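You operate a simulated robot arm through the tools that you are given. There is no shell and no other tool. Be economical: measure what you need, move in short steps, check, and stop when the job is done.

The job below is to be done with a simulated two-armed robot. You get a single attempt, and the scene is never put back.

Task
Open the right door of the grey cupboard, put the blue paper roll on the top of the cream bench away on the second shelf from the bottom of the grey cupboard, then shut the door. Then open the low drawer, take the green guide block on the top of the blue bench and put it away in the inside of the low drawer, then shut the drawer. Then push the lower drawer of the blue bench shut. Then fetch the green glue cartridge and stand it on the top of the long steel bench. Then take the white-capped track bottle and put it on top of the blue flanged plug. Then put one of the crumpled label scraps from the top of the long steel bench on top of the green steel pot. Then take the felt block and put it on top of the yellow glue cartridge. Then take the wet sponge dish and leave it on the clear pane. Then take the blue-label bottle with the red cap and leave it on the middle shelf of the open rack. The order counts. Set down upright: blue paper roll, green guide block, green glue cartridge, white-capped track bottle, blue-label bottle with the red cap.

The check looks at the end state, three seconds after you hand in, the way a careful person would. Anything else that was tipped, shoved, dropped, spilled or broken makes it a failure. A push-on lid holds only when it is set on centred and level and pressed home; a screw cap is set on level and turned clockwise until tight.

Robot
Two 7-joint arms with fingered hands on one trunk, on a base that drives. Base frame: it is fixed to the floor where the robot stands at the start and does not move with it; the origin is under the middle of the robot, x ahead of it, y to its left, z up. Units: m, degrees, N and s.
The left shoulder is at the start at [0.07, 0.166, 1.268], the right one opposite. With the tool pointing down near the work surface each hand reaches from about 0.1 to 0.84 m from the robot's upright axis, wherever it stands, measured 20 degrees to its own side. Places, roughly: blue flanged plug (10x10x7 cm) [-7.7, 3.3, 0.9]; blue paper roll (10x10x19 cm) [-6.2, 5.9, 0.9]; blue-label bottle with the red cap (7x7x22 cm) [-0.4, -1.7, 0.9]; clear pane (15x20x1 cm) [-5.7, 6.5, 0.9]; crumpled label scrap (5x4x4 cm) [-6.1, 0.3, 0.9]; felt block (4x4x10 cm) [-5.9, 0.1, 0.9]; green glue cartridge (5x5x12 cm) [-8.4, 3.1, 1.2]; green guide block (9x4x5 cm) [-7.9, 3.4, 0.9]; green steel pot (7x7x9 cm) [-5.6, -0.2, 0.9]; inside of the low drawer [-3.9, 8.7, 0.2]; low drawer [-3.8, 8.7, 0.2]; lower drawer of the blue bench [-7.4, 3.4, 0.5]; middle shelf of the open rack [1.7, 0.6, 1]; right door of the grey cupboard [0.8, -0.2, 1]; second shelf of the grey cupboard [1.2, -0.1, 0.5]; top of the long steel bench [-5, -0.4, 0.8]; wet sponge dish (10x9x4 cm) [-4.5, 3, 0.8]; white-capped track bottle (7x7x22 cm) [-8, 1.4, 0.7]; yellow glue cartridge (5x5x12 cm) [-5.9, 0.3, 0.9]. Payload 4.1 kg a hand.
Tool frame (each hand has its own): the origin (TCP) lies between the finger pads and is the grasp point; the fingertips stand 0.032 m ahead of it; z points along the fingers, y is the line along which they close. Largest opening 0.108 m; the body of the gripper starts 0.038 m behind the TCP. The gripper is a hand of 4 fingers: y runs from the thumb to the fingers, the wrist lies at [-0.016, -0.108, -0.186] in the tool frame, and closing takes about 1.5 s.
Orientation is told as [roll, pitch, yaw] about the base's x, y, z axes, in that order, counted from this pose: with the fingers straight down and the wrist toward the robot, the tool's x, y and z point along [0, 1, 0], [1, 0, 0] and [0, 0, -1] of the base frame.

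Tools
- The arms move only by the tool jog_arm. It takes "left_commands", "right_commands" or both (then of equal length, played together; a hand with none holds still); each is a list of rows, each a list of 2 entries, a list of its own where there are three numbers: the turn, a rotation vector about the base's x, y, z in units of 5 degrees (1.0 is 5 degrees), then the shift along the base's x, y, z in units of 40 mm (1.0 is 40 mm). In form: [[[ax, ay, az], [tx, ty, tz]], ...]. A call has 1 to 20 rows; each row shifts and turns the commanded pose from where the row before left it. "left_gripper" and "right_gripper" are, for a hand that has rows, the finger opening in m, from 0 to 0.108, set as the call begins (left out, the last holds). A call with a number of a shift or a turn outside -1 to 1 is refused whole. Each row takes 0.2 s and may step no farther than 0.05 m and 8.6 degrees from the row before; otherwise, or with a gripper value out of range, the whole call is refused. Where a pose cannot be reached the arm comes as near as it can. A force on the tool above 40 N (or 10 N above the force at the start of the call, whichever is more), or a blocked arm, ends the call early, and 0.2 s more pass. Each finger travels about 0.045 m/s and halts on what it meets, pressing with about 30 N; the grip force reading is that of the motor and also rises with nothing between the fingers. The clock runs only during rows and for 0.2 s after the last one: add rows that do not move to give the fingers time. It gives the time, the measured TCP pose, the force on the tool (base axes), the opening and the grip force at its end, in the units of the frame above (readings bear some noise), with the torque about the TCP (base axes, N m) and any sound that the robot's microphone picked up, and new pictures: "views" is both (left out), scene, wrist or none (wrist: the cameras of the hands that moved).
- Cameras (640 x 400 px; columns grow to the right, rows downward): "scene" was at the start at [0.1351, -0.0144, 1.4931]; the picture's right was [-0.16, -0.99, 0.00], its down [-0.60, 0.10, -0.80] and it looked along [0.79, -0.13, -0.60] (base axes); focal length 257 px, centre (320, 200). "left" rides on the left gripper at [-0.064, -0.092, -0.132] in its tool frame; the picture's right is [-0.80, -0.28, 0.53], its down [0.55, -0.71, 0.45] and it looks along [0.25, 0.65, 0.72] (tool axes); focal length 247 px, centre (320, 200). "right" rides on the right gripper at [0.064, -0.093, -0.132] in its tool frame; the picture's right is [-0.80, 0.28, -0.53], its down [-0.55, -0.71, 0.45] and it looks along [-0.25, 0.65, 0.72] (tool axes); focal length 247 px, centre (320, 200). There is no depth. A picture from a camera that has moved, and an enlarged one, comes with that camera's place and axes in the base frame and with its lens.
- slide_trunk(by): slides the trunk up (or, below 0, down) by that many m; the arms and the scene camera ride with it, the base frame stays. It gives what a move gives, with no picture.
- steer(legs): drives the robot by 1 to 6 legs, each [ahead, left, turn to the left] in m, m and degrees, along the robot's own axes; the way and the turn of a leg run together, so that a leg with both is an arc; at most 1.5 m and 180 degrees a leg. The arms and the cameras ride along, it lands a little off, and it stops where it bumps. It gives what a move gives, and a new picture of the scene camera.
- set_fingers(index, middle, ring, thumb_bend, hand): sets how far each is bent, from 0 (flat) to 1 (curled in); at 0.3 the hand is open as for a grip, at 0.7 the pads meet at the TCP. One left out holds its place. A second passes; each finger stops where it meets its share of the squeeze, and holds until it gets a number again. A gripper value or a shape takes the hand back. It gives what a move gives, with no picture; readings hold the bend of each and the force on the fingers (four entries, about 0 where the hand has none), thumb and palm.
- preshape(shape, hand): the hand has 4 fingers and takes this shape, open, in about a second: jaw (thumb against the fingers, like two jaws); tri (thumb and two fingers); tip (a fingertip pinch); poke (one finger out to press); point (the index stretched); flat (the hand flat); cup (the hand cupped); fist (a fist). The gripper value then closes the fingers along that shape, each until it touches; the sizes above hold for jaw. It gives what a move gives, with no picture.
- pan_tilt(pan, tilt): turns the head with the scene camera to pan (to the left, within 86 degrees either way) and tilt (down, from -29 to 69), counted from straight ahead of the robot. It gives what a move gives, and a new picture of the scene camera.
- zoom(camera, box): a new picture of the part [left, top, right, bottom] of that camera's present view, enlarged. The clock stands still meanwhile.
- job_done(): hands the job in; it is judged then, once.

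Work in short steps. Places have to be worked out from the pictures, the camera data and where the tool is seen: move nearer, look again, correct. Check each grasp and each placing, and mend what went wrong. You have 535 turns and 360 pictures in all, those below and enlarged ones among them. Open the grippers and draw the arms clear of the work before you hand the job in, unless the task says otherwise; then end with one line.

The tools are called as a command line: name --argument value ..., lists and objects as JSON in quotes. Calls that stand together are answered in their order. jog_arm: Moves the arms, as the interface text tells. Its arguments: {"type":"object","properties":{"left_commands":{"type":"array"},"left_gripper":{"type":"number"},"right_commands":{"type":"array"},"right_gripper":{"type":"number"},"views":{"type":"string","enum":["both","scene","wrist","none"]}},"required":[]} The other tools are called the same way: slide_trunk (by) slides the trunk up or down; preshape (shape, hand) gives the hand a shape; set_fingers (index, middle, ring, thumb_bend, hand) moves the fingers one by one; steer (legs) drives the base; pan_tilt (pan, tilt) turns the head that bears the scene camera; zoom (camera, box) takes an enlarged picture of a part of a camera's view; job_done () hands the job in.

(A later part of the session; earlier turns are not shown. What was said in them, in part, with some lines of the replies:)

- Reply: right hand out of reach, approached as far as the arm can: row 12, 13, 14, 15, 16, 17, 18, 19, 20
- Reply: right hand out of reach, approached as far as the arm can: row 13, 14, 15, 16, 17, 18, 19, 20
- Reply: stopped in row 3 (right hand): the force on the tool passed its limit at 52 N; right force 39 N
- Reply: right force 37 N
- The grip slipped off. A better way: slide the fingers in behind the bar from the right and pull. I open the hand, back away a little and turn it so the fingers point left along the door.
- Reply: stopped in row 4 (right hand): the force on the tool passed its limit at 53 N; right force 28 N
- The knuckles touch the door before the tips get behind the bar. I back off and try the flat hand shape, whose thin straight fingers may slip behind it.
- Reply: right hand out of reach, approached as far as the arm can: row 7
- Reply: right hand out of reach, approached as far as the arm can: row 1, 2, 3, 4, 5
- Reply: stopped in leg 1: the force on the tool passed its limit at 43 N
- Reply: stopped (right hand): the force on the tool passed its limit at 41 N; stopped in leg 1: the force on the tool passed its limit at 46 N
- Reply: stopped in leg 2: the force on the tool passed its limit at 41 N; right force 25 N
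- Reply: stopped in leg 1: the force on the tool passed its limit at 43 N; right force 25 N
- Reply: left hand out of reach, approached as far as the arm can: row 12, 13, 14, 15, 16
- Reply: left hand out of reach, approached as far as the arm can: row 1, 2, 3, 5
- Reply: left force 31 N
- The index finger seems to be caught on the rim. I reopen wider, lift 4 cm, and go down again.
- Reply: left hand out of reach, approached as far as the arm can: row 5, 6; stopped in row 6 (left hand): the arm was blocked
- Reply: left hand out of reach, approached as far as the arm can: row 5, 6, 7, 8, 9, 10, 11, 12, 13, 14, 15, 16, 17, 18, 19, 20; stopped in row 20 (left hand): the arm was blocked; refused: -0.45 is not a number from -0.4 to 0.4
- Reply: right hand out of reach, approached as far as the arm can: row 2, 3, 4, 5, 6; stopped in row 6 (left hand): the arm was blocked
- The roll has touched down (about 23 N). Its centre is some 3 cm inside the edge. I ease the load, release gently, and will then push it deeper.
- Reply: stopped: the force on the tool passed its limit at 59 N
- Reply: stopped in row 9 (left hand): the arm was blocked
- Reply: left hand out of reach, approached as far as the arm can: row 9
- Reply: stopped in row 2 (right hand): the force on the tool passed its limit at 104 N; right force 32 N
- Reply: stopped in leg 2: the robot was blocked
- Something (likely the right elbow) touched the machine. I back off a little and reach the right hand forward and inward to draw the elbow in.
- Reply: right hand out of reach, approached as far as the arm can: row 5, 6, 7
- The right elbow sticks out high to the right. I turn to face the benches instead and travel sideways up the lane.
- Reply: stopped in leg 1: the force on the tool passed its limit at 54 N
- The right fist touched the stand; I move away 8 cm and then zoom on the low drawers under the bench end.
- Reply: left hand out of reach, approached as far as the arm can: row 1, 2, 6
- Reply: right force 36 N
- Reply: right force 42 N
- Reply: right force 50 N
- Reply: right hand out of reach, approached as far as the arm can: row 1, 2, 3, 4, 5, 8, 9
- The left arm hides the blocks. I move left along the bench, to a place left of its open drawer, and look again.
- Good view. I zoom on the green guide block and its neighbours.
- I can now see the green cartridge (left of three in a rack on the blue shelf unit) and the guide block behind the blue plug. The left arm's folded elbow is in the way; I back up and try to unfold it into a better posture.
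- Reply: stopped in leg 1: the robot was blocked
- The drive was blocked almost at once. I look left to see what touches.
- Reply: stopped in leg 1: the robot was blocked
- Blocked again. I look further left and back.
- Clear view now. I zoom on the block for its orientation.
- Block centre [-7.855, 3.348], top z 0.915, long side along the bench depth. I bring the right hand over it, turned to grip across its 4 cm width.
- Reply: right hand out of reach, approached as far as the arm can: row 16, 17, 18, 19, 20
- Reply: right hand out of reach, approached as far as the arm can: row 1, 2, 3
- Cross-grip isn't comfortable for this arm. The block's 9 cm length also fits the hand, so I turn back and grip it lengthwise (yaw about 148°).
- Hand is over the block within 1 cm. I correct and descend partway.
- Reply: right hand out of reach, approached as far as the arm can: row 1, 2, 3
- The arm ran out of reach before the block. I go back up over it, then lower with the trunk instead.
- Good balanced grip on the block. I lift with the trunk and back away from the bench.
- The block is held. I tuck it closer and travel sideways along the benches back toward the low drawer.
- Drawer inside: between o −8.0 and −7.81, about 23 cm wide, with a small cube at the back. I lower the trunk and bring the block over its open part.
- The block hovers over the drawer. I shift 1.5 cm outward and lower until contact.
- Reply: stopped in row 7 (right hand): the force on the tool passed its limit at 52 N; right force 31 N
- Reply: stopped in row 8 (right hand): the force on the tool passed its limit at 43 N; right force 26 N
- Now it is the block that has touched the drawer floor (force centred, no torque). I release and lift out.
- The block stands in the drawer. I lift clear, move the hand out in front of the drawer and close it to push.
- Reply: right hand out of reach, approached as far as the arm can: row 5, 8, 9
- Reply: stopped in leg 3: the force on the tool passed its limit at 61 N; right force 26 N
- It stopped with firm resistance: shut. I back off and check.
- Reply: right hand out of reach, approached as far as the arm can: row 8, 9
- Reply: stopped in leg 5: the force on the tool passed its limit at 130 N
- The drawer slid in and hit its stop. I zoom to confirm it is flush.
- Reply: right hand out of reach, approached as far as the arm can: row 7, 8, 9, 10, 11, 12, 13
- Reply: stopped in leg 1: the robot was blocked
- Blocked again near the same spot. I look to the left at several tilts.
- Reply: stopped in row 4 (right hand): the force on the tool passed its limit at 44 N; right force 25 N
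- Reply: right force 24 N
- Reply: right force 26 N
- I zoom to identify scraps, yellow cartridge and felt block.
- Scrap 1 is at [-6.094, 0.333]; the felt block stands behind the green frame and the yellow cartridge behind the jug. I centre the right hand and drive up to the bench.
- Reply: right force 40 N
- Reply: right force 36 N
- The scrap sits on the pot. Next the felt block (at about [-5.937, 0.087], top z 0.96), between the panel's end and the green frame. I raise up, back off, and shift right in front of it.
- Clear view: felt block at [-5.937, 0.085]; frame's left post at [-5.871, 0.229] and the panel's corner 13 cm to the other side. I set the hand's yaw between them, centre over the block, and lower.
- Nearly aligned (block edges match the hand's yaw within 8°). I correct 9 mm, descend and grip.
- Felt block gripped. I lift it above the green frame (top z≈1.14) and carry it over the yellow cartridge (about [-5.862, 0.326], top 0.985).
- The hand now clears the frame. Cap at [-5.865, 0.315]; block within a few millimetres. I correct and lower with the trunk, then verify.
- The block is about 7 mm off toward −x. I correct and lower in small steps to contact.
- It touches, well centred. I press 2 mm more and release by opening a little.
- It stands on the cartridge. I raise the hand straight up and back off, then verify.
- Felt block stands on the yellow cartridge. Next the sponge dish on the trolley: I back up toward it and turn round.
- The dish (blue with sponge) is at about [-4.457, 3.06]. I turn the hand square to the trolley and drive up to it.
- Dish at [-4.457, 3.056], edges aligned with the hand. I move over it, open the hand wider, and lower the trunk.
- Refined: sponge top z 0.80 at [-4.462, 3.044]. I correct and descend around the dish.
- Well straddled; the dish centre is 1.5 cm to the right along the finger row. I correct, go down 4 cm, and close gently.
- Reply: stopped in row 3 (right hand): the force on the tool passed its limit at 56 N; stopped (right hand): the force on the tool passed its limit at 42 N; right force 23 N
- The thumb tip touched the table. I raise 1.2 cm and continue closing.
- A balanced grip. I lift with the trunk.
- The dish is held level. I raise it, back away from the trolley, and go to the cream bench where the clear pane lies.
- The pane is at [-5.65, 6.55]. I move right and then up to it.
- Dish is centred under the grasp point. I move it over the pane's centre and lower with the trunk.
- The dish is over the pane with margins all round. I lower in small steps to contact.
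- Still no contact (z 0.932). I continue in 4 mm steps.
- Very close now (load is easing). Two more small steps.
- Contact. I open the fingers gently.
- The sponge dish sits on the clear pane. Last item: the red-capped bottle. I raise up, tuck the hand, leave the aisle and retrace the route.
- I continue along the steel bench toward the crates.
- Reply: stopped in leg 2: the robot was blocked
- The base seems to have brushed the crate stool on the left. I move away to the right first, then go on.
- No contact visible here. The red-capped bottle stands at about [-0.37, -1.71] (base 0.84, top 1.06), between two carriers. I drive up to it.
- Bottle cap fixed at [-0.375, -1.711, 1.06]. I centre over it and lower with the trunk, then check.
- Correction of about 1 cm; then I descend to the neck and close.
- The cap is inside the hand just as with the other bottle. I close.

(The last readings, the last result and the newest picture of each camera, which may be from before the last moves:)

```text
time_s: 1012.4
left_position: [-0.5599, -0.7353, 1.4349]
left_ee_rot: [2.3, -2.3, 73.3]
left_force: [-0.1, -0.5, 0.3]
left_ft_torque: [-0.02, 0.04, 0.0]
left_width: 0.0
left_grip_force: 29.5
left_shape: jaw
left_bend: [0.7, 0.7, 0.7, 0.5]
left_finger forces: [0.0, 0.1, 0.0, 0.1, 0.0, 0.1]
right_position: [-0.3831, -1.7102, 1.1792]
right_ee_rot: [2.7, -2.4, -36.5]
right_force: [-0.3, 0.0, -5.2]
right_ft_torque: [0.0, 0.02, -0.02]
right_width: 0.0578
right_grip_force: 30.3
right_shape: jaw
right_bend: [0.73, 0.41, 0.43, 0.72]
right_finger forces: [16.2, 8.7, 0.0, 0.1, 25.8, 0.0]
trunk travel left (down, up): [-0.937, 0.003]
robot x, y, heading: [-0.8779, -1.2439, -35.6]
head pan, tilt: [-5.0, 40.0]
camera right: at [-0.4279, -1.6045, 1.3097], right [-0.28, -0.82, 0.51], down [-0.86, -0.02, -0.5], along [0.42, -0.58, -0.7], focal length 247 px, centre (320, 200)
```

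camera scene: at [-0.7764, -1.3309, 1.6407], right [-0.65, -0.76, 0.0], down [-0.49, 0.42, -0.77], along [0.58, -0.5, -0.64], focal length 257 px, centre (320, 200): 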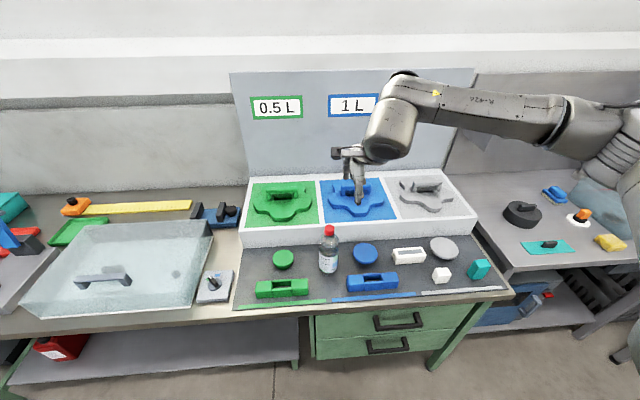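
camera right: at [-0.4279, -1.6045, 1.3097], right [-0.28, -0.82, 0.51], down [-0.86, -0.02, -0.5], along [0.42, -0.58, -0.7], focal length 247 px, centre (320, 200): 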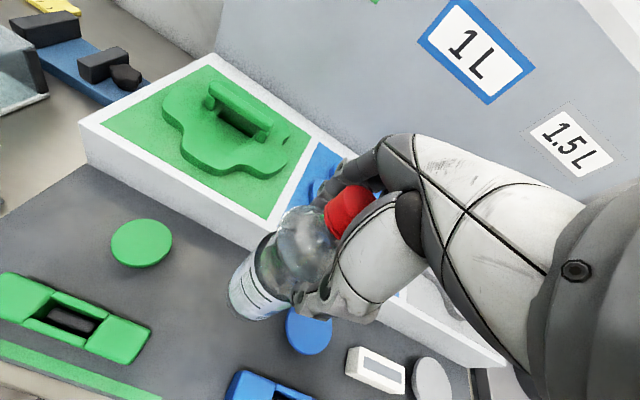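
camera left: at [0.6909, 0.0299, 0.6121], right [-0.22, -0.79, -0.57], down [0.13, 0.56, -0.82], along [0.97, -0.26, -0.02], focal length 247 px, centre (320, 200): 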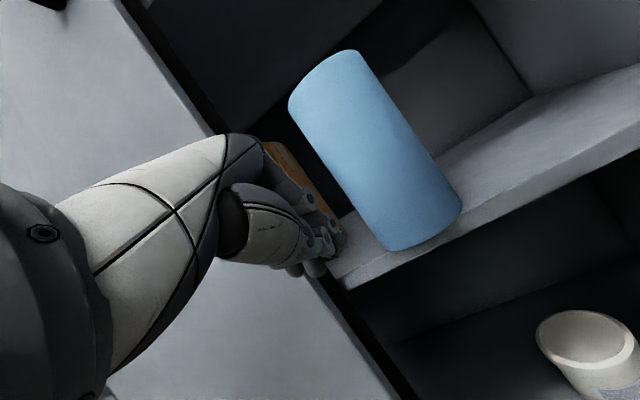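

The bottle is held. I back off and travel sideways to the open rack beside the cupboard.

steer --legs '[[-0.25, 0, 0], [-0.25, 0, 0], [0, 1.4, 0], [0.1, 1.4, 0]]'

pan_tilt --pan 5 --tilt 25

```text
time_s: 1028.7
left_position: [0.6927, 1.7822, 1.4346]
left_ee_rot: [2.3, -2.1, 75.8]
left_force: [-1.1, 1.4, 1.0]
left_ft_torque: [0.01, -0.01, 0.02]
left_width: 0.0
left_grip_force: 30.6
left_shape: jaw
left_bend: [0.7, 0.7, 0.7, 0.5]
left_finger forces: [0.2, 0.0, 0.1, 0.0, 0.0, 0.0]
right_position: [0.9119, 0.8163, 1.179]
right_ee_rot: [2.7, -2.6, -33.8]
right_force: [0.7, -0.5, -5.6]
right_ft_torque: [0.05, 0.04, -0.03]
right_width: 0.0576
right_grip_force: 30.2
right_shape: jaw
right_bend: [0.73, 0.41, 0.43, 0.72]
right_finger forces: [16.4, 9.0, 0.1, 0.0, 26.0, 0.0]
trunk travel left (down, up): [-0.937, 0.003]
robot x, y, heading: [0.3935, 1.2634, -33.4]
head pan, tilt: [-5.0, 40.0]
camera scene: at [0.5026, 1.1777, 1.6506], right [-0.62, -0.79, 0.0], down [-0.51, 0.4, -0.77], along [0.6, -0.47, -0.64], focal length 257 px, centre (320, 200)
```

scene: 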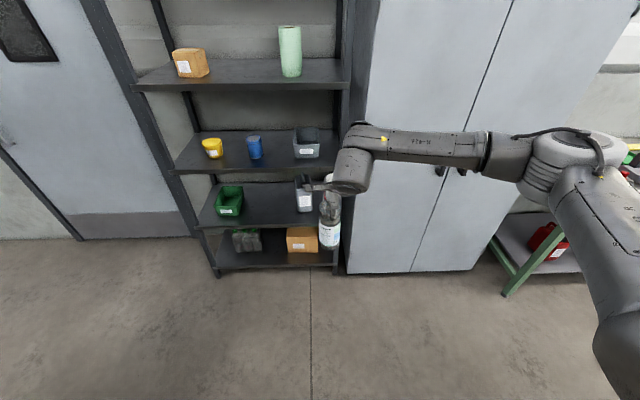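

```text
time_s: 1029.5
left_position: [0.6916, 1.7825, 1.4339]
left_ee_rot: [2.1, -2.2, 75.9]
left_force: [-0.5, -0.6, -0.2]
left_ft_torque: [0.0, 0.03, 0.08]
left_width: 0.0
left_grip_force: 30.1
left_shape: jaw
left_bend: [0.7, 0.7, 0.7, 0.5]
left_finger forces: [0.0, 0.1, 0.0, 0.0, 0.0, 0.0]
right_position: [0.913, 0.8175, 1.1793]
right_ee_rot: [2.6, -2.5, -33.8]
right_force: [0.4, -0.8, -5.6]
right_ft_torque: [-0.01, 0.04, 0.04]
right_width: 0.0576
right_grip_force: 29.9
right_shape: jaw
right_bend: [0.73, 0.41, 0.43, 0.72]
right_finger forces: [16.4, 8.9, 0.0, 0.0, 26.1, 0.1]
trunk travel left (down, up): [-0.937, 0.003]
robot x, y, heading: [0.3957, 1.2589, -33.2]
head pan, tilt: [5.0, 25.0]
camera scene: at [0.5176, 1.1876, 1.6738], right [-0.47, -0.88, 0.0], down [-0.37, 0.2, -0.91], along [0.8, -0.43, -0.42], focal length 257 px, centre (320, 200)
```

scene: 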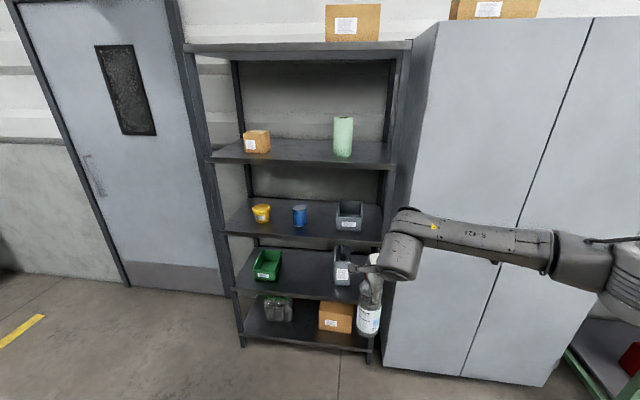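

Middle shelf (third of five) is at z≈0.93 with a free gap between the blue pot and the grey bin. I line up in front of it and lower slightly.

steer --legs '[[0, 0, -2.4], [0.25, 0.27, 0]]'

slide_trunk --by -0.03

jog_arm --right_commands '[[[0, 0, 0], [0, 0, 0]]]' --views "wrist"

```text
time_s: 1032.2
left_position: [1.0725, 1.8491, 1.4343]
left_ee_rot: [2.1, -2.1, 73.5]
left_force: [0.1, 0.4, -0.3]
left_ft_torque: [0.0, 0.0, 0.02]
left_width: 0.0
left_grip_force: 30.3
left_shape: jaw
left_bend: [0.7, 0.7, 0.7, 0.5]
left_finger forces: [0.1, 0.1, 0.0, 0.1, 0.0, 0.1]
right_position: [1.2536, 0.8742, 1.18]
right_ee_rot: [2.7, -2.5, -36.1]
right_force: [-0.1, 0.0, -5.6]
right_ft_torque: [0.05, 0.01, 0.01]
right_width: 0.0575
right_grip_force: 30.0
right_shape: jaw
right_bend: [0.73, 0.41, 0.43, 0.72]
right_finger forces: [16.4, 8.8, 0.1, 0.0, 25.9, 0.0]
trunk travel left (down, up): [-0.937, 0.003]
robot x, y, heading: [0.7559, 1.3387, -35.7]
head pan, tilt: [5.0, 25.0]
camera scene: at [0.8735, 1.2603, 1.6741], right [-0.51, -0.86, 0.0], down [-0.36, 0.22, -0.91], along [0.78, -0.46, -0.42], focal length 257 px, centre (320, 200)
```

scene: 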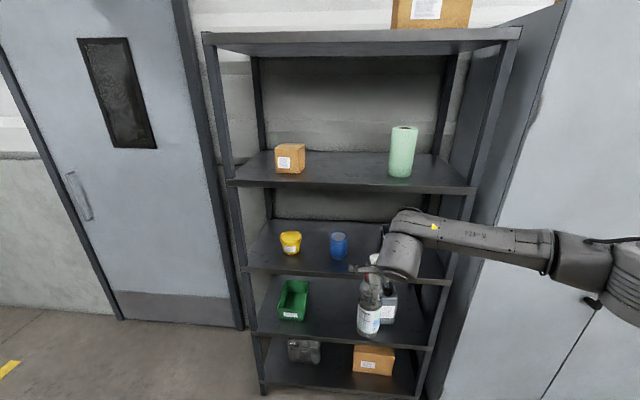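

```text
time_s: 1033.0
left_position: [1.0756, 1.848, 1.4037]
left_ee_rot: [2.2, -2.3, 73.6]
left_force: [0.1, 0.2, -0.3]
left_ft_torque: [-0.01, 0.02, -0.02]
left_width: 0.0002
left_grip_force: 29.5
left_shape: jaw
left_bend: [0.7, 0.7, 0.7, 0.5]
left_finger forces: [0.1, 0.0, 0.1, 0.1, 0.0, 0.0]
right_position: [1.2555, 0.8746, 1.1478]
right_ee_rot: [2.6, -2.4, -36.2]
right_force: [-0.5, -0.2, -4.8]
right_ft_torque: [-0.02, 0.02, 0.01]
right_width: 0.0574
right_grip_force: 30.3
right_shape: jaw
right_bend: [0.73, 0.41, 0.43, 0.72]
right_finger forces: [16.4, 8.8, 0.1, 0.0, 25.9, 0.0]
trunk travel left (down, up): [-0.907, 0.033]
robot x, y, heading: [0.7576, 1.3392, -35.4]
head pan, tilt: [5.0, 25.0]
```

```text
time_s: 1033.3
left_position: [1.0742, 1.8496, 1.4039]
left_ee_rot: [2.2, -2.2, 73.5]
left_force: [0.7, -0.1, -0.4]
left_ft_torque: [0.04, -0.04, -0.01]
left_width: 0.0002
left_grip_force: 29.8
left_shape: jaw
left_bend: [0.7, 0.7, 0.7, 0.5]
left_finger forces: [0.1, 0.0, 0.1, 0.1, 0.0, 0.1]
right_position: [1.2554, 0.8746, 1.1487]
right_ee_rot: [2.5, -2.5, -36.2]
right_force: [0.4, 0.6, -5.2]
right_ft_torque: [0.01, 0.05, -0.01]
right_width: 0.0574
right_grip_force: 30.0
right_shape: jaw
right_bend: [0.73, 0.41, 0.43, 0.72]
right_finger forces: [16.4, 8.7, 0.1, 0.0, 25.9, 0.0]
trunk travel left (down, up): [-0.907, 0.033]
robot x, y, heading: [0.7551, 1.3399, -35.5]
head pan, tilt: [5.0, 25.0]
camera right: at [1.2102, 0.9805, 1.2795], right [-0.27, -0.82, 0.51], down [-0.86, -0.02, -0.5], along [0.42, -0.58, -0.7], focal length 247 px, centre (320, 200)
```

right: 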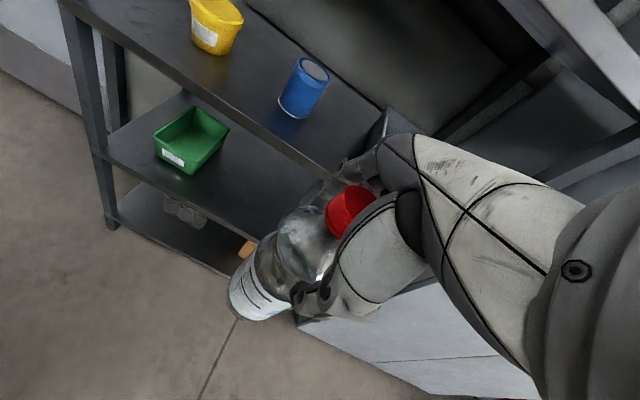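

Shelf top is about 0.92. I lower 2 cm more and drive in slowly, shifting 2 cm right.

slide_trunk --by -0.02

steer --legs '[[0.15, -0.02, 0], [0.1, 0, 0]]'

jog_arm --right_commands '[[[0, 0, 0], [0, 0, 0]]]' --views "wrist"

```text
time_s: 1034.0
left_position: [1.0766, 1.848, 1.3848]
left_ee_rot: [2.2, -2.2, 73.5]
left_force: [0.2, 0.8, -0.2]
left_ft_torque: [-0.04, 0.0, 0.0]
left_width: 0.0
left_grip_force: 29.9
left_shape: jaw
left_bend: [0.7, 0.7, 0.7, 0.5]
left_finger forces: [0.1, 0.0, 0.0, 0.0, 0.0, 0.1]
right_position: [1.2557, 0.8741, 1.128]
right_ee_rot: [2.7, -2.5, -36.2]
right_force: [1.3, 0.1, -5.3]
right_ft_torque: [0.0, 0.03, 0.02]
right_width: 0.0573
right_grip_force: 30.6
right_shape: jaw
right_bend: [0.73, 0.41, 0.43, 0.72]
right_finger forces: [16.4, 8.8, 0.0, 0.0, 26.0, 0.0]
trunk travel left (down, up): [-0.887, 0.053]
robot x, y, heading: [0.7587, 1.3364, -35.5]
head pan, tilt: [5.0, 25.0]
```

```text
time_s: 1036.1
left_position: [1.2619, 1.6906, 1.3832]
left_ee_rot: [1.9, -2.0, 73.6]
left_force: [-0.5, 0.3, 0.8]
left_ft_torque: [0.03, -0.02, 0.0]
left_width: 0.0
left_grip_force: 29.6
left_shape: jaw
left_bend: [0.7, 0.7, 0.7, 0.5]
left_finger forces: [0.1, 0.0, 0.0, 0.0, 0.0, 0.0]
right_position: [1.4432, 0.716, 1.1316]
right_ee_rot: [2.5, -2.5, -36.2]
right_force: [-0.1, 0.6, -6.1]
right_ft_torque: [0.0, 0.01, -0.01]
right_width: 0.0575
right_grip_force: 30.4
right_shape: jaw
right_bend: [0.73, 0.41, 0.43, 0.72]
right_finger forces: [16.5, 9.0, 0.1, 0.0, 26.1, 0.1]
trunk travel left (down, up): [-0.887, 0.053]
robot x, y, heading: [0.9439, 1.1771, -35.5]
head pan, tilt: [5.0, 25.0]
camera scene: at [1.063, 1.1035, 1.6244], right [-0.51, -0.86, 0.0], down [-0.36, 0.21, -0.91], along [0.78, -0.46, -0.42], focal length 257 px, centre (320, 200)
```

scene: 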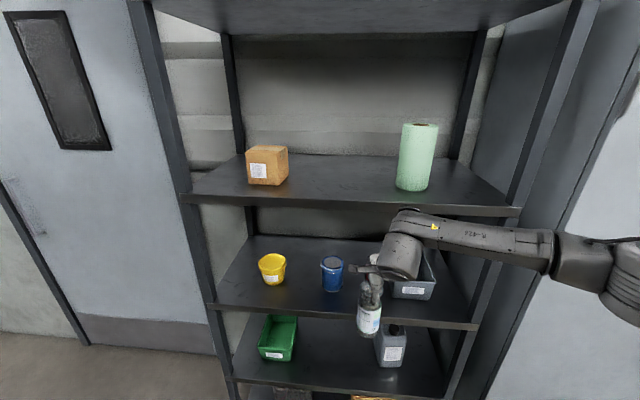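

```text
time_s: 1036.5
left_position: [1.262, 1.69, 1.3831]
left_ee_rot: [2.1, -2.0, 73.6]
left_force: [-0.7, 0.2, 1.1]
left_ft_torque: [-0.01, -0.02, 0.0]
left_width: 0.0
left_grip_force: 29.9
left_shape: jaw
left_bend: [0.7, 0.7, 0.7, 0.5]
left_finger forces: [0.0, 0.1, 0.0, 0.0, 0.1, 0.1]
right_position: [1.4438, 0.715, 1.1293]
right_ee_rot: [2.6, -2.5, -36.3]
right_force: [-0.9, 0.3, -4.5]
right_ft_torque: [-0.01, 0.05, 0.02]
right_width: 0.0575
right_grip_force: 30.0
right_shape: jaw
right_bend: [0.73, 0.41, 0.43, 0.72]
right_finger forces: [16.5, 8.9, 0.0, 0.0, 26.1, 0.0]
trunk travel left (down, up): [-0.887, 0.053]
robot x, y, heading: [0.9444, 1.1789, -35.8]
head pan, tilt: [5.0, 25.0]
camera right: at [1.3983, 0.8221, 1.2604], right [-0.27, -0.82, 0.51], down [-0.86, -0.02, -0.5], along [0.42, -0.58, -0.7], focal length 247 px, centre (320, 200)
```

right: 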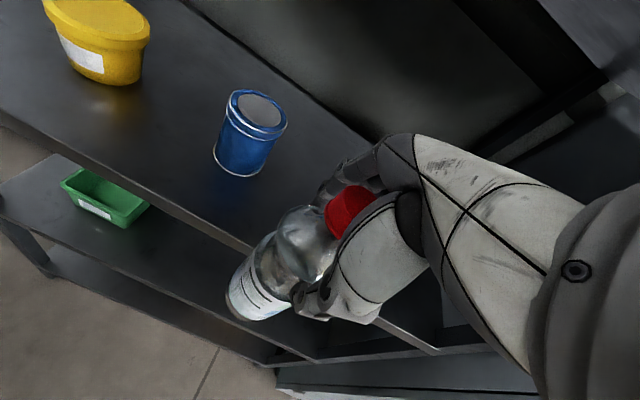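

Bottle is lined up between the blue pot and the bin. I go in 13 cm, in short legs.

steer --legs '[[0.07, 0, 0], [0.055, 0, 0]]'

jog_arm --right_commands '[[[0, 0, 0], [0, 0, 0]]]' --views "wrist"

```text
time_s: 1038.2
left_position: [1.3511, 1.6247, 1.3856]
left_ee_rot: [1.6, -2.1, 72.9]
left_force: [-0.2, -0.4, -0.3]
left_ft_torque: [-0.02, -0.03, 0.02]
left_width: 0.0
left_grip_force: 29.7
left_shape: jaw
left_bend: [0.7, 0.7, 0.7, 0.5]
left_finger forces: [0.0, 0.0, 0.0, 0.0, 0.1, 0.0]
right_position: [1.5211, 0.6621, 1.1368]
right_ee_rot: [2.8, -2.9, -35.1]
right_force: [0.5, -0.1, -4.9]
right_ft_torque: [0.0, 0.04, 0.0]
right_width: 0.0579
right_grip_force: 29.5
right_shape: jaw
right_bend: [0.73, 0.41, 0.43, 0.72]
right_finger forces: [17.3, 9.7, 0.0, 0.1, 27.4, 0.1]
trunk travel left (down, up): [-0.887, 0.053]
robot x, y, heading: [1.0405, 1.1078, -36.1]
head pan, tilt: [5.0, 25.0]
stopped in leg 2: the robot was blocked; the commanded pose is now the measured one
camera scene: at [1.1432, 1.0415, 1.6256], right [-0.52, -0.86, 0.0], down [-0.35, 0.21, -0.91], along [0.78, -0.47, -0.41], focal length 257 px, centre (320, 200)
```

scene: 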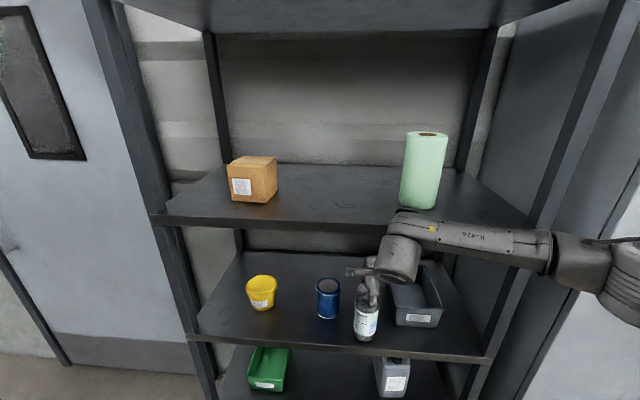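

```text
time_s: 1038.6
left_position: [1.3488, 1.627, 1.3851]
left_ee_rot: [1.5, -2.1, 72.9]
left_force: [-0.1, -0.6, -1.1]
left_ft_torque: [0.0, -0.01, 0.0]
left_width: 0.0003
left_grip_force: 29.7
left_shape: jaw
left_bend: [0.7, 0.7, 0.7, 0.5]
left_finger forces: [0.0, 0.0, 0.0, 0.0, 0.0, 0.0]
right_position: [1.5214, 0.6626, 1.1368]
right_ee_rot: [2.8, -2.9, -35.1]
right_force: [0.5, 0.1, -4.7]
right_ft_torque: [-0.02, 0.06, -0.02]
right_width: 0.0576
right_grip_force: 30.0
right_shape: jaw
right_bend: [0.73, 0.41, 0.43, 0.72]
right_finger forces: [17.2, 9.7, 0.1, 0.0, 27.4, 0.0]
trunk travel left (down, up): [-0.887, 0.053]
robot x, y, heading: [1.0401, 1.1133, -36.0]
head pan, tilt: [5.0, 25.0]
camera right: at [1.4732, 0.7675, 1.2666], right [-0.26, -0.82, 0.51], down [-0.86, -0.04, -0.51], along [0.44, -0.57, -0.7], focal length 247 px, centre (320, 200)
```

right: 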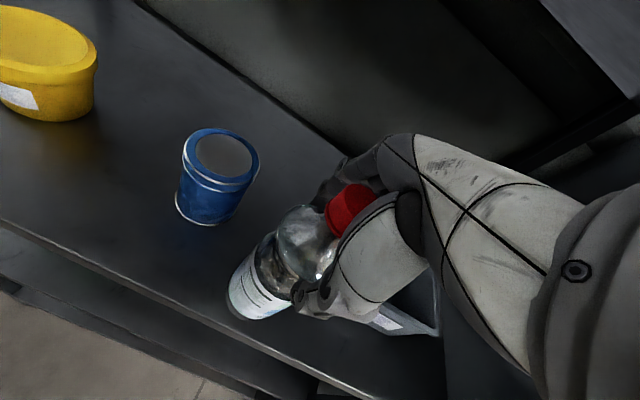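

The robot met light resistance (probably the forearm at the upper shelf), but the bottle is already about 5 cm inside the shelf edge. I ease back 1 cm and lower gently.

steer --legs '[[-0.01, 0, 0]]'

slide_trunk --by -0.02

jog_arm --right_commands '[[[0, 0, 0], [0, 0, -0.15]], [[0, 0, 0], [0, 0, -0.15]]]' --views "wrist"

```text
time_s: 1039.3
left_position: [1.3499, 1.6285, 1.3839]
left_ee_rot: [1.9, -2.2, 72.9]
left_force: [0.3, -0.2, 0.4]
left_ft_torque: [-0.02, 0.02, -0.03]
left_width: 0.0001
left_grip_force: 30.2
left_shape: jaw
left_bend: [0.7, 0.7, 0.7, 0.5]
left_finger forces: [0.0, 0.1, 0.1, 0.0, 0.0, 0.0]
right_position: [1.5189, 0.6636, 1.1304]
right_ee_rot: [2.7, -2.3, -35.2]
right_force: [-0.2, -0.1, -5.1]
right_ft_torque: [0.01, 0.05, 0.02]
right_width: 0.0579
right_grip_force: 30.4
right_shape: jaw
right_bend: [0.73, 0.41, 0.43, 0.72]
right_finger forces: [17.3, 9.7, 0.0, 0.0, 27.4, 0.0]
trunk travel left (down, up): [-0.887, 0.053]
robot x, y, heading: [1.0335, 1.114, -35.9]
head pan, tilt: [5.0, 25.0]
camera scene: at [1.1439, 1.0424, 1.6244], right [-0.51, -0.86, 0.0], down [-0.36, 0.22, -0.91], along [0.78, -0.47, -0.42], focal length 257 px, centre (320, 200)
```

scene: 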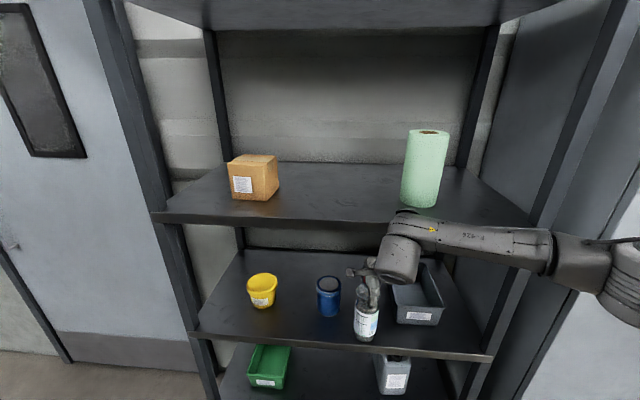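

```text
time_s: 1039.8
left_position: [1.3513, 1.6272, 1.3708]
left_ee_rot: [2.0, -2.2, 72.8]
left_force: [-1.1, 0.3, 0.4]
left_ft_torque: [0.02, -0.05, -0.01]
left_width: 0.0001
left_grip_force: 30.2
left_shape: jaw
left_bend: [0.7, 0.7, 0.7, 0.5]
left_finger forces: [0.0, 0.1, 0.1, 0.0, 0.1, 0.0]
right_position: [1.5222, 0.665, 1.1228]
right_ee_rot: [3.0, -3.0, -35.0]
right_force: [-6.3, -0.9, 16.6]
right_ft_torque: [0.13, 0.29, -0.01]
right_width: 0.0596
right_grip_force: 29.9
right_shape: jaw
right_bend: [0.74, 0.41, 0.43, 0.72]
right_finger forces: [15.7, 9.3, 0.1, 0.0, 29.8, 0.0]
trunk travel left (down, up): [-0.872, 0.068]
robot x, y, heading: [1.0316, 1.1228, -36.1]
head pan, tilt: [5.0, 25.0]
stopped: the force on the tool passed its limit at 46 N (the readings are from after the stop); the commanded pose is now the measured one
```

```text
time_s: 1040.4
left_position: [1.3495, 1.6282, 1.3697]
left_ee_rot: [2.0, -2.2, 72.8]
left_force: [-0.5, 0.5, -0.4]
left_ft_torque: [-0.04, -0.01, -0.01]
left_width: 0.0
left_grip_force: 30.6
left_shape: jaw
left_bend: [0.7, 0.7, 0.7, 0.5]
left_finger forces: [0.1, 0.0, 0.0, 0.0, 0.0, 0.1]
right_position: [1.5221, 0.665, 1.1092]
right_ee_rot: [3.0, -2.8, -35.1]
right_force: [-2.8, 2.8, 14.2]
right_ft_torque: [0.07, 0.1, 0.01]
right_width: 0.0544
right_grip_force: 30.4
right_shape: jaw
right_bend: [0.74, 0.43, 0.43, 0.75]
right_finger forces: [13.0, 6.9, 0.1, 0.0, 22.3, 0.1]
trunk travel left (down, up): [-0.872, 0.068]
robot x, y, heading: [1.032, 1.1168, -35.9]
head pan, tilt: [5.0, 25.0]
camera right: at [1.4734, 0.7695, 1.2394], right [-0.26, -0.82, 0.5], down [-0.86, -0.04, -0.51], along [0.44, -0.57, -0.7], focal length 247 px, centre (320, 200)
```

right: 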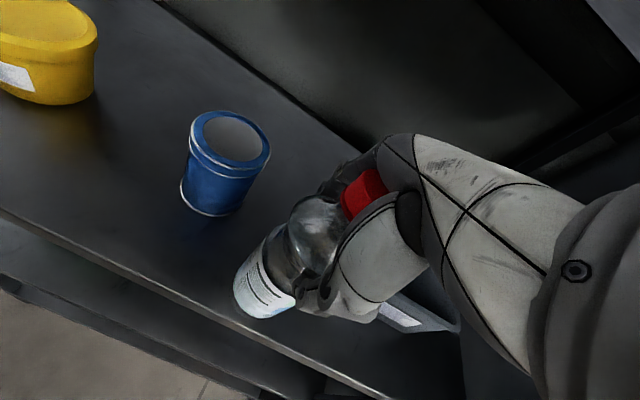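

The bottle stands on the shelf. I open the fingers.

jog_arm --right_commands '[[[0, 0, 0], [0, 0, 0.1]], [[0, 0, 0], [0, 0, 0]], [[0, 0, 0], [0, 0, 0]], [[0, 0, 0], [0, 0, 0]], [[0, 0, 0], [0, 0, 0]], [[0, 0, 0], [0, 0, 0]]]' --right_gripper 0.09 --views "wrist"

```text
time_s: 1041.8
left_position: [1.3489, 1.6278, 1.3706]
left_ee_rot: [1.9, -2.2, 72.8]
left_force: [0.4, 0.1, 0.1]
left_ft_torque: [-0.01, -0.02, 0.04]
left_width: 0.0
left_grip_force: 30.3
left_shape: jaw
left_bend: [0.7, 0.7, 0.7, 0.5]
left_finger forces: [0.1, 0.0, 0.0, 0.0, 0.1, 0.0]
right_position: [1.5225, 0.6637, 1.1132]
right_ee_rot: [3.0, -2.9, -35.2]
right_force: [0.0, -0.2, 0.5]
right_ft_torque: [-0.02, -0.03, -0.02]
right_width: 0.0898
right_grip_force: 0.1
right_shape: jaw
right_bend: [0.26, 0.34, 0.32, 0.51]
right_finger forces: [0.0, 0.0, 0.0, 0.0, 0.1, 0.0]
trunk travel left (down, up): [-0.872, 0.068]
robot x, y, heading: [1.0285, 1.1186, -36.1]
head pan, tilt: [5.0, 25.0]
camera right: at [1.4733, 0.7692, 1.2436], right [-0.26, -0.82, 0.5], down [-0.86, -0.04, -0.51], along [0.44, -0.57, -0.7], focal length 247 px, centre (320, 200)
```

right: 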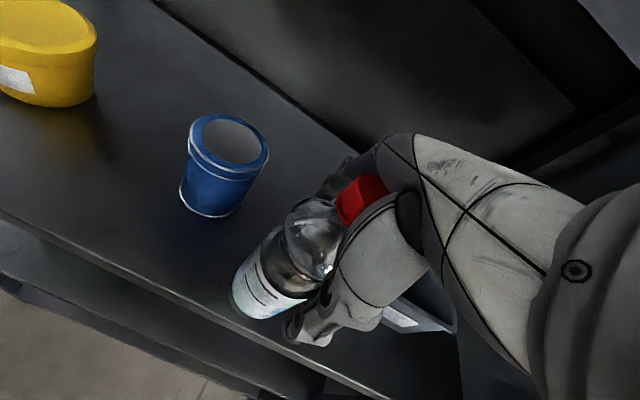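

The bottle stands free. I raise the hand straight up in small steps to clear the cap, watching for contact with the shelf above.

jog_arm --right_commands '[[[0, 0, 0], [0, 0, 0.25]], [[0, 0, 0], [0, 0, 0.25]], [[0, 0, 0], [0, 0, 0.25]], [[0, 0, 0], [0, 0, 0.25]], [[0, 0, 0], [0, 0, 0.25]], [[0, 0, 0], [0, 0, 0.25]], [[0, 0, 0], [0, 0, 0.25]], [[0, 0, 0], [0, 0, 0.25]]]' --views "wrist"

```text
time_s: 1043.6
left_position: [1.3563, 1.6245, 1.3685]
left_ee_rot: [2.2, -2.4, 72.8]
left_force: [0.2, -1.0, 0.2]
left_ft_torque: [0.01, 0.01, -0.01]
left_width: 0.0002
left_grip_force: 30.3
left_shape: jaw
left_bend: [0.7, 0.7, 0.7, 0.5]
left_finger forces: [0.1, 0.0, 0.0, 0.0, 0.1, 0.0]
right_position: [1.5236, 0.6622, 1.1858]
right_ee_rot: [2.8, -2.1, -35.1]
right_force: [-9.7, 10.7, -33.6]
right_ft_torque: [-1.53, -2.9, -0.4]
right_width: 0.0896
right_grip_force: 0.0
right_shape: jaw
right_bend: [0.26, 0.34, 0.32, 0.51]
right_finger forces: [0.1, 0.1, 0.1, 0.0, 0.0, 0.0]
trunk travel left (down, up): [-0.872, 0.068]
robot x, y, heading: [1.0329, 1.117, -36.3]
head pan, tilt: [5.0, 25.0]
camera right: at [1.4783, 0.7669, 1.3165], right [-0.26, -0.83, 0.5], down [-0.87, -0.04, -0.5], along [0.43, -0.56, -0.71], focal length 247 px, centre (320, 200)
```

right: 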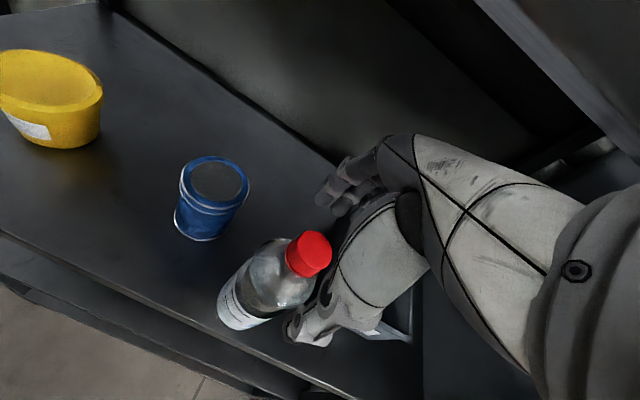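

The hand touches the shelf above. I lower 4 mm, then flatten the fingers, which lifts their tips above the cap, and back straight out.

jog_arm --right_commands '[[[0, 0, 0], [0, 0, -0.08]]]' --views "none"

set_fingers --hand "right" --index 0 --middle 0 --ring 0 --thumb_bend 0.2

zoom --camera "right" --box '[160, 80, 480, 380]'

zoom --camera "scene" --box '[310, 190, 450, 370]'

```text
time_s: 1044.0
left_position: [1.3554, 1.6251, 1.3703]
left_ee_rot: [2.2, -2.3, 72.8]
left_force: [-0.5, 0.6, -0.3]
left_ft_torque: [0.01, -0.01, -0.04]
left_width: 0.0
left_grip_force: 29.6
left_shape: jaw
left_bend: [0.7, 0.7, 0.7, 0.5]
left_finger forces: [0.1, 0.0, 0.0, 0.1, 0.1, 0.0]
right_position: [1.5266, 0.6628, 1.1847]
right_ee_rot: [2.9, -2.4, -35.1]
right_force: [-11.5, 12.8, -34.1]
right_ft_torque: [-1.79, -3.07, -0.51]
right_width: 0.0895
right_grip_force: 0.0
right_shape: jaw
right_bend: [0.26, 0.34, 0.32, 0.51]
right_finger forces: [0.0, 0.0, 0.0, 0.0, 0.0, 0.0]
trunk travel left (down, up): [-0.872, 0.068]
robot x, y, heading: [1.0306, 1.115, -36.0]
head pan, tilt: [5.0, 25.0]
```

```text
time_s: 1045.0
left_position: [1.3562, 1.6247, 1.3715]
left_ee_rot: [2.2, -2.3, 72.9]
left_force: [0.4, 0.3, -0.1]
left_ft_torque: [0.04, 0.0, 0.0]
left_width: 0.0001
left_grip_force: 29.7
left_shape: jaw
left_bend: [0.7, 0.7, 0.7, 0.5]
left_finger forces: [0.1, 0.0, 0.0, 0.0, 0.0, 0.0]
right_position: [1.5254, 0.6631, 1.1856]
right_ee_rot: [2.9, -2.2, -35.2]
right_force: [-3.1, 3.2, -7.5]
right_ft_torque: [-0.4, -0.71, -0.1]
right_width: 0.1616
right_grip_force: 0.0
right_shape: fingers
right_bend: [0.0, 0.0, 0.0, 0.2]
right_finger forces: [0.0, 0.0, 0.0, 0.1, 0.0, 0.0]
trunk travel left (down, up): [-0.872, 0.068]
robot x, y, heading: [1.0325, 1.1208, -36.1]
head pan, tilt: [5.0, 25.0]
stopped (right hand): the force on the tool passed its limit at 49 N (the readings are from after the stop); the commanded pose is now the measured one
```

```text
1.33 times, centred on (320, 230) of right
camera zoom: at [1.478, 0.7671, 1.3167], right [-0.26, -0.83, 0.5], down [-0.86, -0.04, -0.5], along [0.43, -0.56, -0.7], focal length 329 px, centre (320, 160)
```

zoom: 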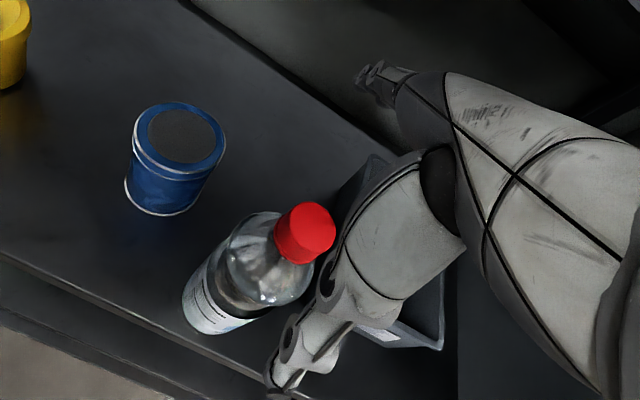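

```text
2.22 times, centred on (380, 280) of scene
camera zoom: at [1.1507, 1.0388, 1.6102], right [-0.51, -0.86, 0.0], down [-0.36, 0.22, -0.91], along [0.78, -0.47, -0.42], focal length 570 px, centre (187, 22)
```

zoom: 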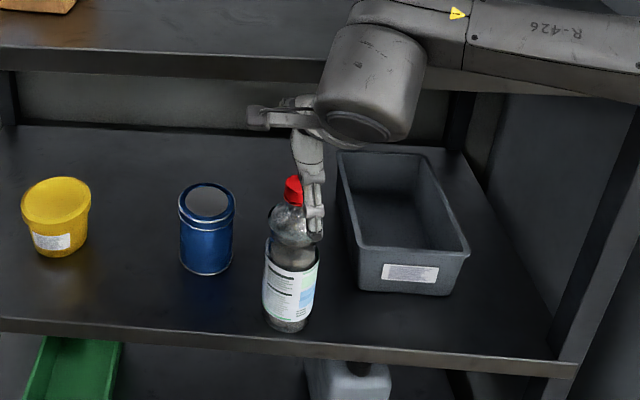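

Fingers are clear above the cap. I back out 5 cm (freeing the wrist from the upper shelf), raise the hand, then back away.

steer --legs '[[-0.05, 0, 0]]'

jog_arm --right_commands '[[[0, 0, 0], [0, 0, 0.4]], [[0, 0, 0], [0, 0, 0.4]], [[0, 0, 0], [0, 0, 0.4]]]' --views "wrist"

```text
time_s: 1045.9
left_position: [1.3241, 1.6465, 1.3699]
left_ee_rot: [2.5, -2.4, 72.8]
left_force: [0.2, -0.4, -0.2]
left_ft_torque: [0.02, 0.03, 0.04]
left_width: 0.0
left_grip_force: 29.9
left_shape: jaw
left_bend: [0.7, 0.7, 0.7, 0.5]
left_finger forces: [0.0, 0.0, 0.0, 0.0, 0.0, 0.0]
right_position: [1.4933, 0.6857, 1.1794]
right_ee_rot: [2.9, -1.9, -35.2]
right_force: [0.2, -0.2, -0.7]
right_ft_torque: [0.05, 0.03, 0.0]
right_width: 0.1616
right_grip_force: 0.1
right_shape: fingers
right_bend: [0.0, 0.0, 0.0, 0.2]
right_finger forces: [0.1, 0.0, 0.0, 0.1, 0.0, 0.0]
trunk travel left (down, up): [-0.872, 0.068]
robot x, y, heading: [0.9934, 1.1452, -36.0]
head pan, tilt: [5.0, 25.0]
camera scene: at [1.1205, 1.0609, 1.6082], right [-0.51, -0.86, 0.0], down [-0.37, 0.22, -0.9], along [0.77, -0.46, -0.43], focal length 257 px, centre (320, 200)
```

scene: 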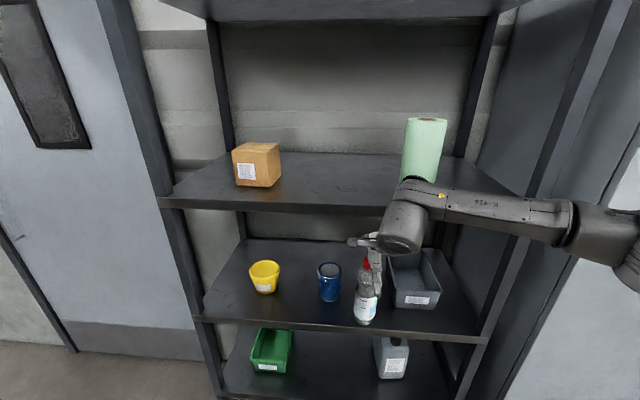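

```text
time_s: 1046.7
left_position: [1.3176, 1.6519, 1.3696]
left_ee_rot: [2.3, -2.3, 72.9]
left_force: [0.2, 0.3, 0.5]
left_ft_torque: [0.0, -0.01, -0.03]
left_width: 0.0
left_grip_force: 29.6
left_shape: jaw
left_bend: [0.7, 0.7, 0.7, 0.5]
left_finger forces: [0.1, 0.0, 0.0, 0.0, 0.0, 0.0]
right_position: [1.4851, 0.6909, 1.2301]
right_ee_rot: [2.9, -2.0, -35.1]
right_force: [-2.1, 3.2, -26.4]
right_ft_torque: [0.22, -0.19, -0.07]
right_width: 0.1613
right_grip_force: 12.8
right_shape: fingers
right_bend: [0.0, 0.0, 0.0, 0.2]
right_finger forces: [0.0, 0.1, 0.0, 0.1, 0.0, 24.8]
trunk travel left (down, up): [-0.872, 0.068]
robot x, y, heading: [0.9911, 1.1422, -36.1]
head pan, tilt: [5.0, 25.0]
camera right: at [1.4388, 0.795, 1.3612], right [-0.26, -0.83, 0.5], down [-0.87, -0.03, -0.5], along [0.43, -0.56, -0.71], focal length 247 px, centre (320, 200)
```

right: 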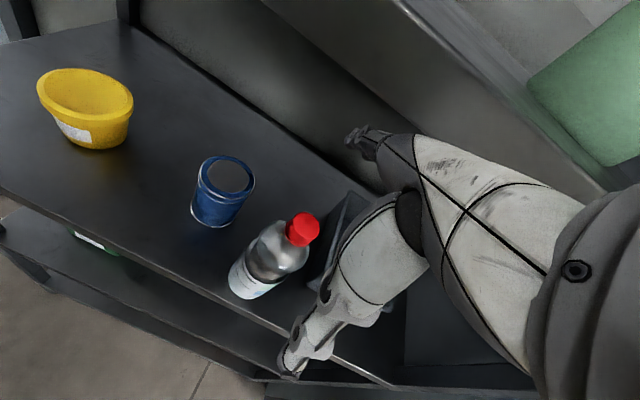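

Clear by 5 cm above the cap. I lower 8 mm off the shelf above and back away.

jog_arm --right_commands '[[[0, 0, 0], [0, 0, -0.2]], [[0, 0, 0], [0, 0, 0]]]' --views "none"

steer --legs '[[-0.1, 0, 0], [-0.3, 0, 0]]'

zoom --camera "scene" --box '[200, 120, 460, 320]'

```text
time_s: 1047.3
left_position: [1.3159, 1.6533, 1.37]
left_ee_rot: [2.2, -2.2, 72.9]
left_force: [-0.7, 0.6, 0.7]
left_ft_torque: [0.01, -0.02, -0.02]
left_width: 0.0
left_grip_force: 29.9
left_shape: jaw
left_bend: [0.7, 0.7, 0.7, 0.5]
left_finger forces: [0.0, 0.0, 0.0, 0.1, 0.0, 0.0]
right_position: [1.4862, 0.6909, 1.228]
right_ee_rot: [2.9, -2.5, -35.2]
right_force: [0.2, -0.3, 0.3]
right_ft_torque: [0.06, 0.03, 0.02]
right_width: 0.1614
right_grip_force: 0.1
right_shape: fingers
right_bend: [0.0, 0.0, 0.0, 0.2]
right_finger forces: [0.0, 0.0, 0.0, 0.1, 0.0, 0.0]
trunk travel left (down, up): [-0.872, 0.068]
robot x, y, heading: [0.9911, 1.1435, -36.1]
head pan, tilt: [5.0, 25.0]
```

```text
time_s: 1050.1
left_position: [0.9903, 1.8891, 1.3712]
left_ee_rot: [2.2, -2.3, 72.9]
left_force: [0.1, -1.1, -0.5]
left_ft_torque: [-0.02, 0.0, 0.0]
left_width: 0.0
left_grip_force: 30.1
left_shape: jaw
left_bend: [0.7, 0.7, 0.7, 0.5]
left_finger forces: [0.0, 0.0, 0.0, 0.0, 0.1, 0.0]
right_position: [1.1625, 0.9278, 1.2236]
right_ee_rot: [2.9, -2.3, -35.0]
right_force: [0.3, 0.4, -0.6]
right_ft_torque: [0.02, 0.01, 0.04]
right_width: 0.1613
right_grip_force: 0.0
right_shape: fingers
right_bend: [0.0, 0.0, 0.0, 0.2]
right_finger forces: [0.1, 0.0, 0.0, 0.0, 0.1, 0.0]
trunk travel left (down, up): [-0.872, 0.068]
robot x, y, heading: [0.6677, 1.3809, -35.8]
head pan, tilt: [5.0, 25.0]
camera scene: at [0.7875, 1.3027, 1.6091], right [-0.51, -0.86, 0.0], down [-0.36, 0.22, -0.91], along [0.78, -0.46, -0.42], focal length 257 px, centre (320, 200)
```

scene: 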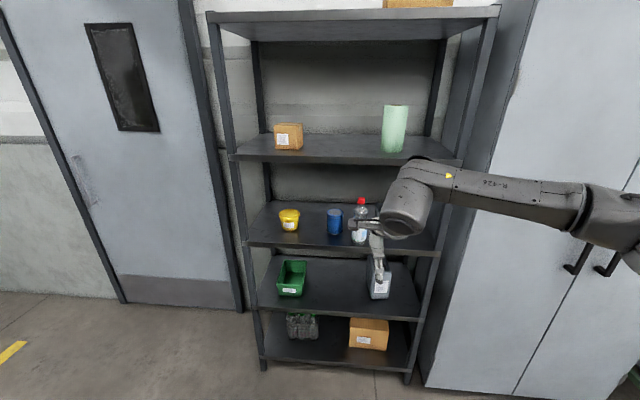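

```text
2.00 times, centred on (330, 220) of scene
camera zoom: at [0.7875, 1.3027, 1.6091], right [-0.51, -0.86, 0.0], down [-0.36, 0.22, -0.91], along [0.78, -0.46, -0.42], focal length 513 px, centre (300, 160)
```

zoom: 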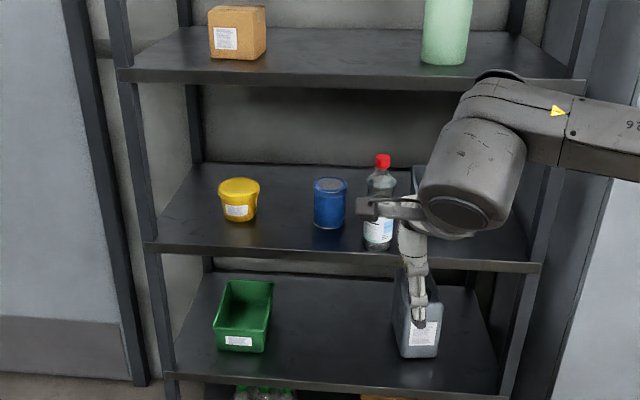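

All items are placed. I open both hands, turn away from the rack, and check the crate stool I brushed earlier.

preshape --hand "left" --shape "jaw"

preshape --hand "right" --shape "jaw"

steer --legs '[[-0.2, 0, 0], [0, 0, -70]]'

pan_tilt --pan -45 --tilt 22

```text
time_s: 1051.0
left_position: [0.9877, 1.8913, 1.3703]
left_ee_rot: [2.2, -2.3, 72.9]
left_force: [-0.9, 0.1, 0.1]
left_ft_torque: [0.0, 0.01, 0.02]
left_width: 0.1079
left_grip_force: 0.0
left_shape: jaw
left_bend: [0.3, 0.3, 0.3, 0.3]
left_finger forces: [0.0, 0.1, 0.1, 0.0, 0.0, 0.0]
right_position: [1.1613, 0.9282, 1.2262]
right_ee_rot: [3.0, -2.4, -35.0]
right_force: [0.2, -0.5, -0.4]
right_ft_torque: [0.04, 0.02, -0.03]
right_width: 0.1614
right_grip_force: 0.0
right_shape: fingers
right_bend: [0.0, 0.0, 0.0, 0.2]
right_finger forces: [0.2, 0.0, 0.0, 0.1, 0.1, 0.0]
trunk travel left (down, up): [-0.872, 0.068]
robot x, y, heading: [0.6696, 1.3815, -35.8]
head pan, tilt: [5.0, 25.0]
```

```text
time_s: 1051.9
left_position: [0.9885, 1.89, 1.37]
left_ee_rot: [2.1, -2.3, 72.9]
left_force: [-0.5, 0.6, -0.1]
left_ft_torque: [-0.02, -0.02, -0.02]
left_width: 0.108
left_grip_force: 0.1
left_shape: jaw
left_bend: [0.3, 0.3, 0.3, 0.3]
left_finger forces: [0.1, 0.1, 0.1, 0.0, 0.0, 0.0]
right_position: [1.1612, 0.9277, 1.2259]
right_ee_rot: [2.9, -2.4, -35.0]
right_force: [0.5, -0.4, 0.1]
right_ft_torque: [-0.02, -0.01, 0.03]
right_width: 0.1078
right_grip_force: 0.1
right_shape: jaw
right_bend: [0.3, 0.3, 0.3, 0.3]
right_finger forces: [0.1, 0.0, 0.0, 0.1, 0.0, 0.1]
trunk travel left (down, up): [-0.872, 0.068]
robot x, y, heading: [0.6661, 1.381, -35.7]
head pan, tilt: [5.0, 25.0]
```

```text
time_s: 1056.5
left_position: [1.0926, 1.3762, 1.3703]
left_ee_rot: [2.1, -2.3, 3.4]
left_force: [-1.1, -0.2, 0.6]
left_ft_torque: [-0.02, -0.02, 0.01]
left_width: 0.1077
left_grip_force: 0.1
left_shape: jaw
left_bend: [0.3, 0.3, 0.3, 0.3]
left_finger forces: [0.0, 0.0, 0.0, 0.0, 0.0, 0.1]
right_position: [0.2509, 0.8782, 1.2267]
right_ee_rot: [2.9, -2.4, -104.6]
right_force: [0.0, -0.2, 0.1]
right_ft_torque: [0.0, 0.0, 0.01]
right_width: 0.1077
right_grip_force: 0.1
right_shape: jaw
right_bend: [0.3, 0.3, 0.3, 0.3]
right_finger forces: [0.0, 0.0, 0.0, 0.1, 0.0, 0.0]
trunk travel left (down, up): [-0.872, 0.068]
robot x, y, heading: [0.5041, 1.4946, -105.5]
head pan, tilt: [5.0, 25.0]
camera scene: at [0.4708, 1.3607, 1.6095], right [-0.98, 0.18, 0.0], down [0.08, 0.42, -0.91], along [-0.16, -0.89, -0.42], focal length 257 px, centre (320, 200)
```

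scene: 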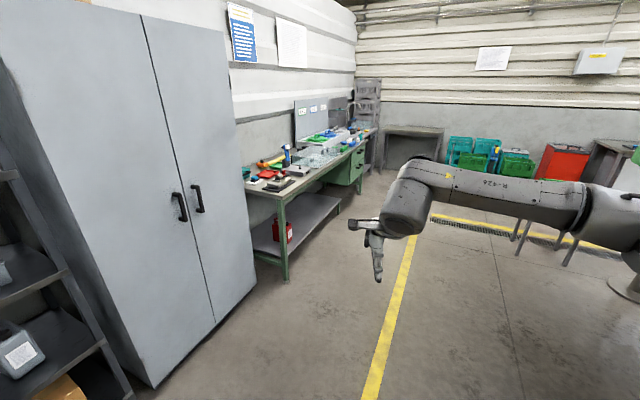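

```text
time_s: 1057.7
left_position: [1.0912, 1.376, 1.3704]
left_ee_rot: [2.2, -2.3, 3.4]
left_force: [-0.4, 0.9, 0.6]
left_ft_torque: [-0.02, 0.03, 0.0]
left_width: 0.108
left_grip_force: 0.1
left_shape: jaw
left_bend: [0.3, 0.3, 0.3, 0.3]
left_finger forces: [0.0, 0.0, 0.0, 0.0, 0.1, 0.0]
right_position: [0.2503, 0.8803, 1.2264]
right_ee_rot: [2.9, -2.4, -104.5]
right_force: [0.2, -0.7, 0.2]
right_ft_torque: [0.01, 0.0, -0.03]
right_width: 0.1077
right_grip_force: 0.1
right_shape: jaw
right_bend: [0.3, 0.3, 0.3, 0.3]
right_finger forces: [0.1, 0.0, 0.0, 0.1, 0.0, 0.0]
trunk travel left (down, up): [-0.872, 0.068]
robot x, y, heading: [0.5014, 1.5004, -105.3]
head pan, tilt: [-45.0, 22.0]
camera scene: at [0.4064, 1.4054, 1.6143], right [-0.49, 0.87, 0.0], down [0.33, 0.19, -0.93], along [-0.81, -0.46, -0.37], focal length 257 px, centre (320, 200)
```

scene: 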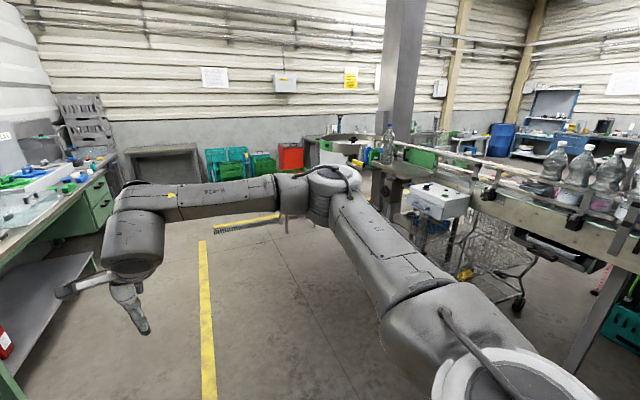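

I zoom on where the crate stool should be.

zoom --camera "scene" --box '[200, 120, 380, 250]'

```text
3.08 times, centred on (290, 185) of scene
camera zoom: at [0.4064, 1.4054, 1.6143], right [-0.49, 0.87, 0.0], down [0.33, 0.19, -0.93], along [-0.81, -0.46, -0.37], focal length 790 px, centre (412, 246)
```

zoom: 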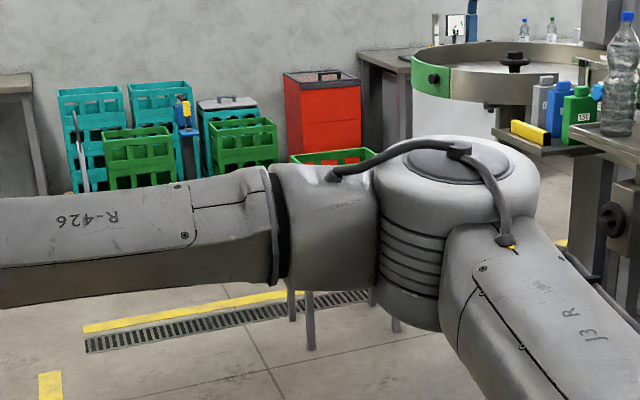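

The crate still sits level on its upright stool, the cupboard is shut, both hands are open and clear of the work. I hand in.

job_done

```text
The job is handed in.
```

All nine steps were done in the order given and the job is handed in. The check's verdict hasn't come back.
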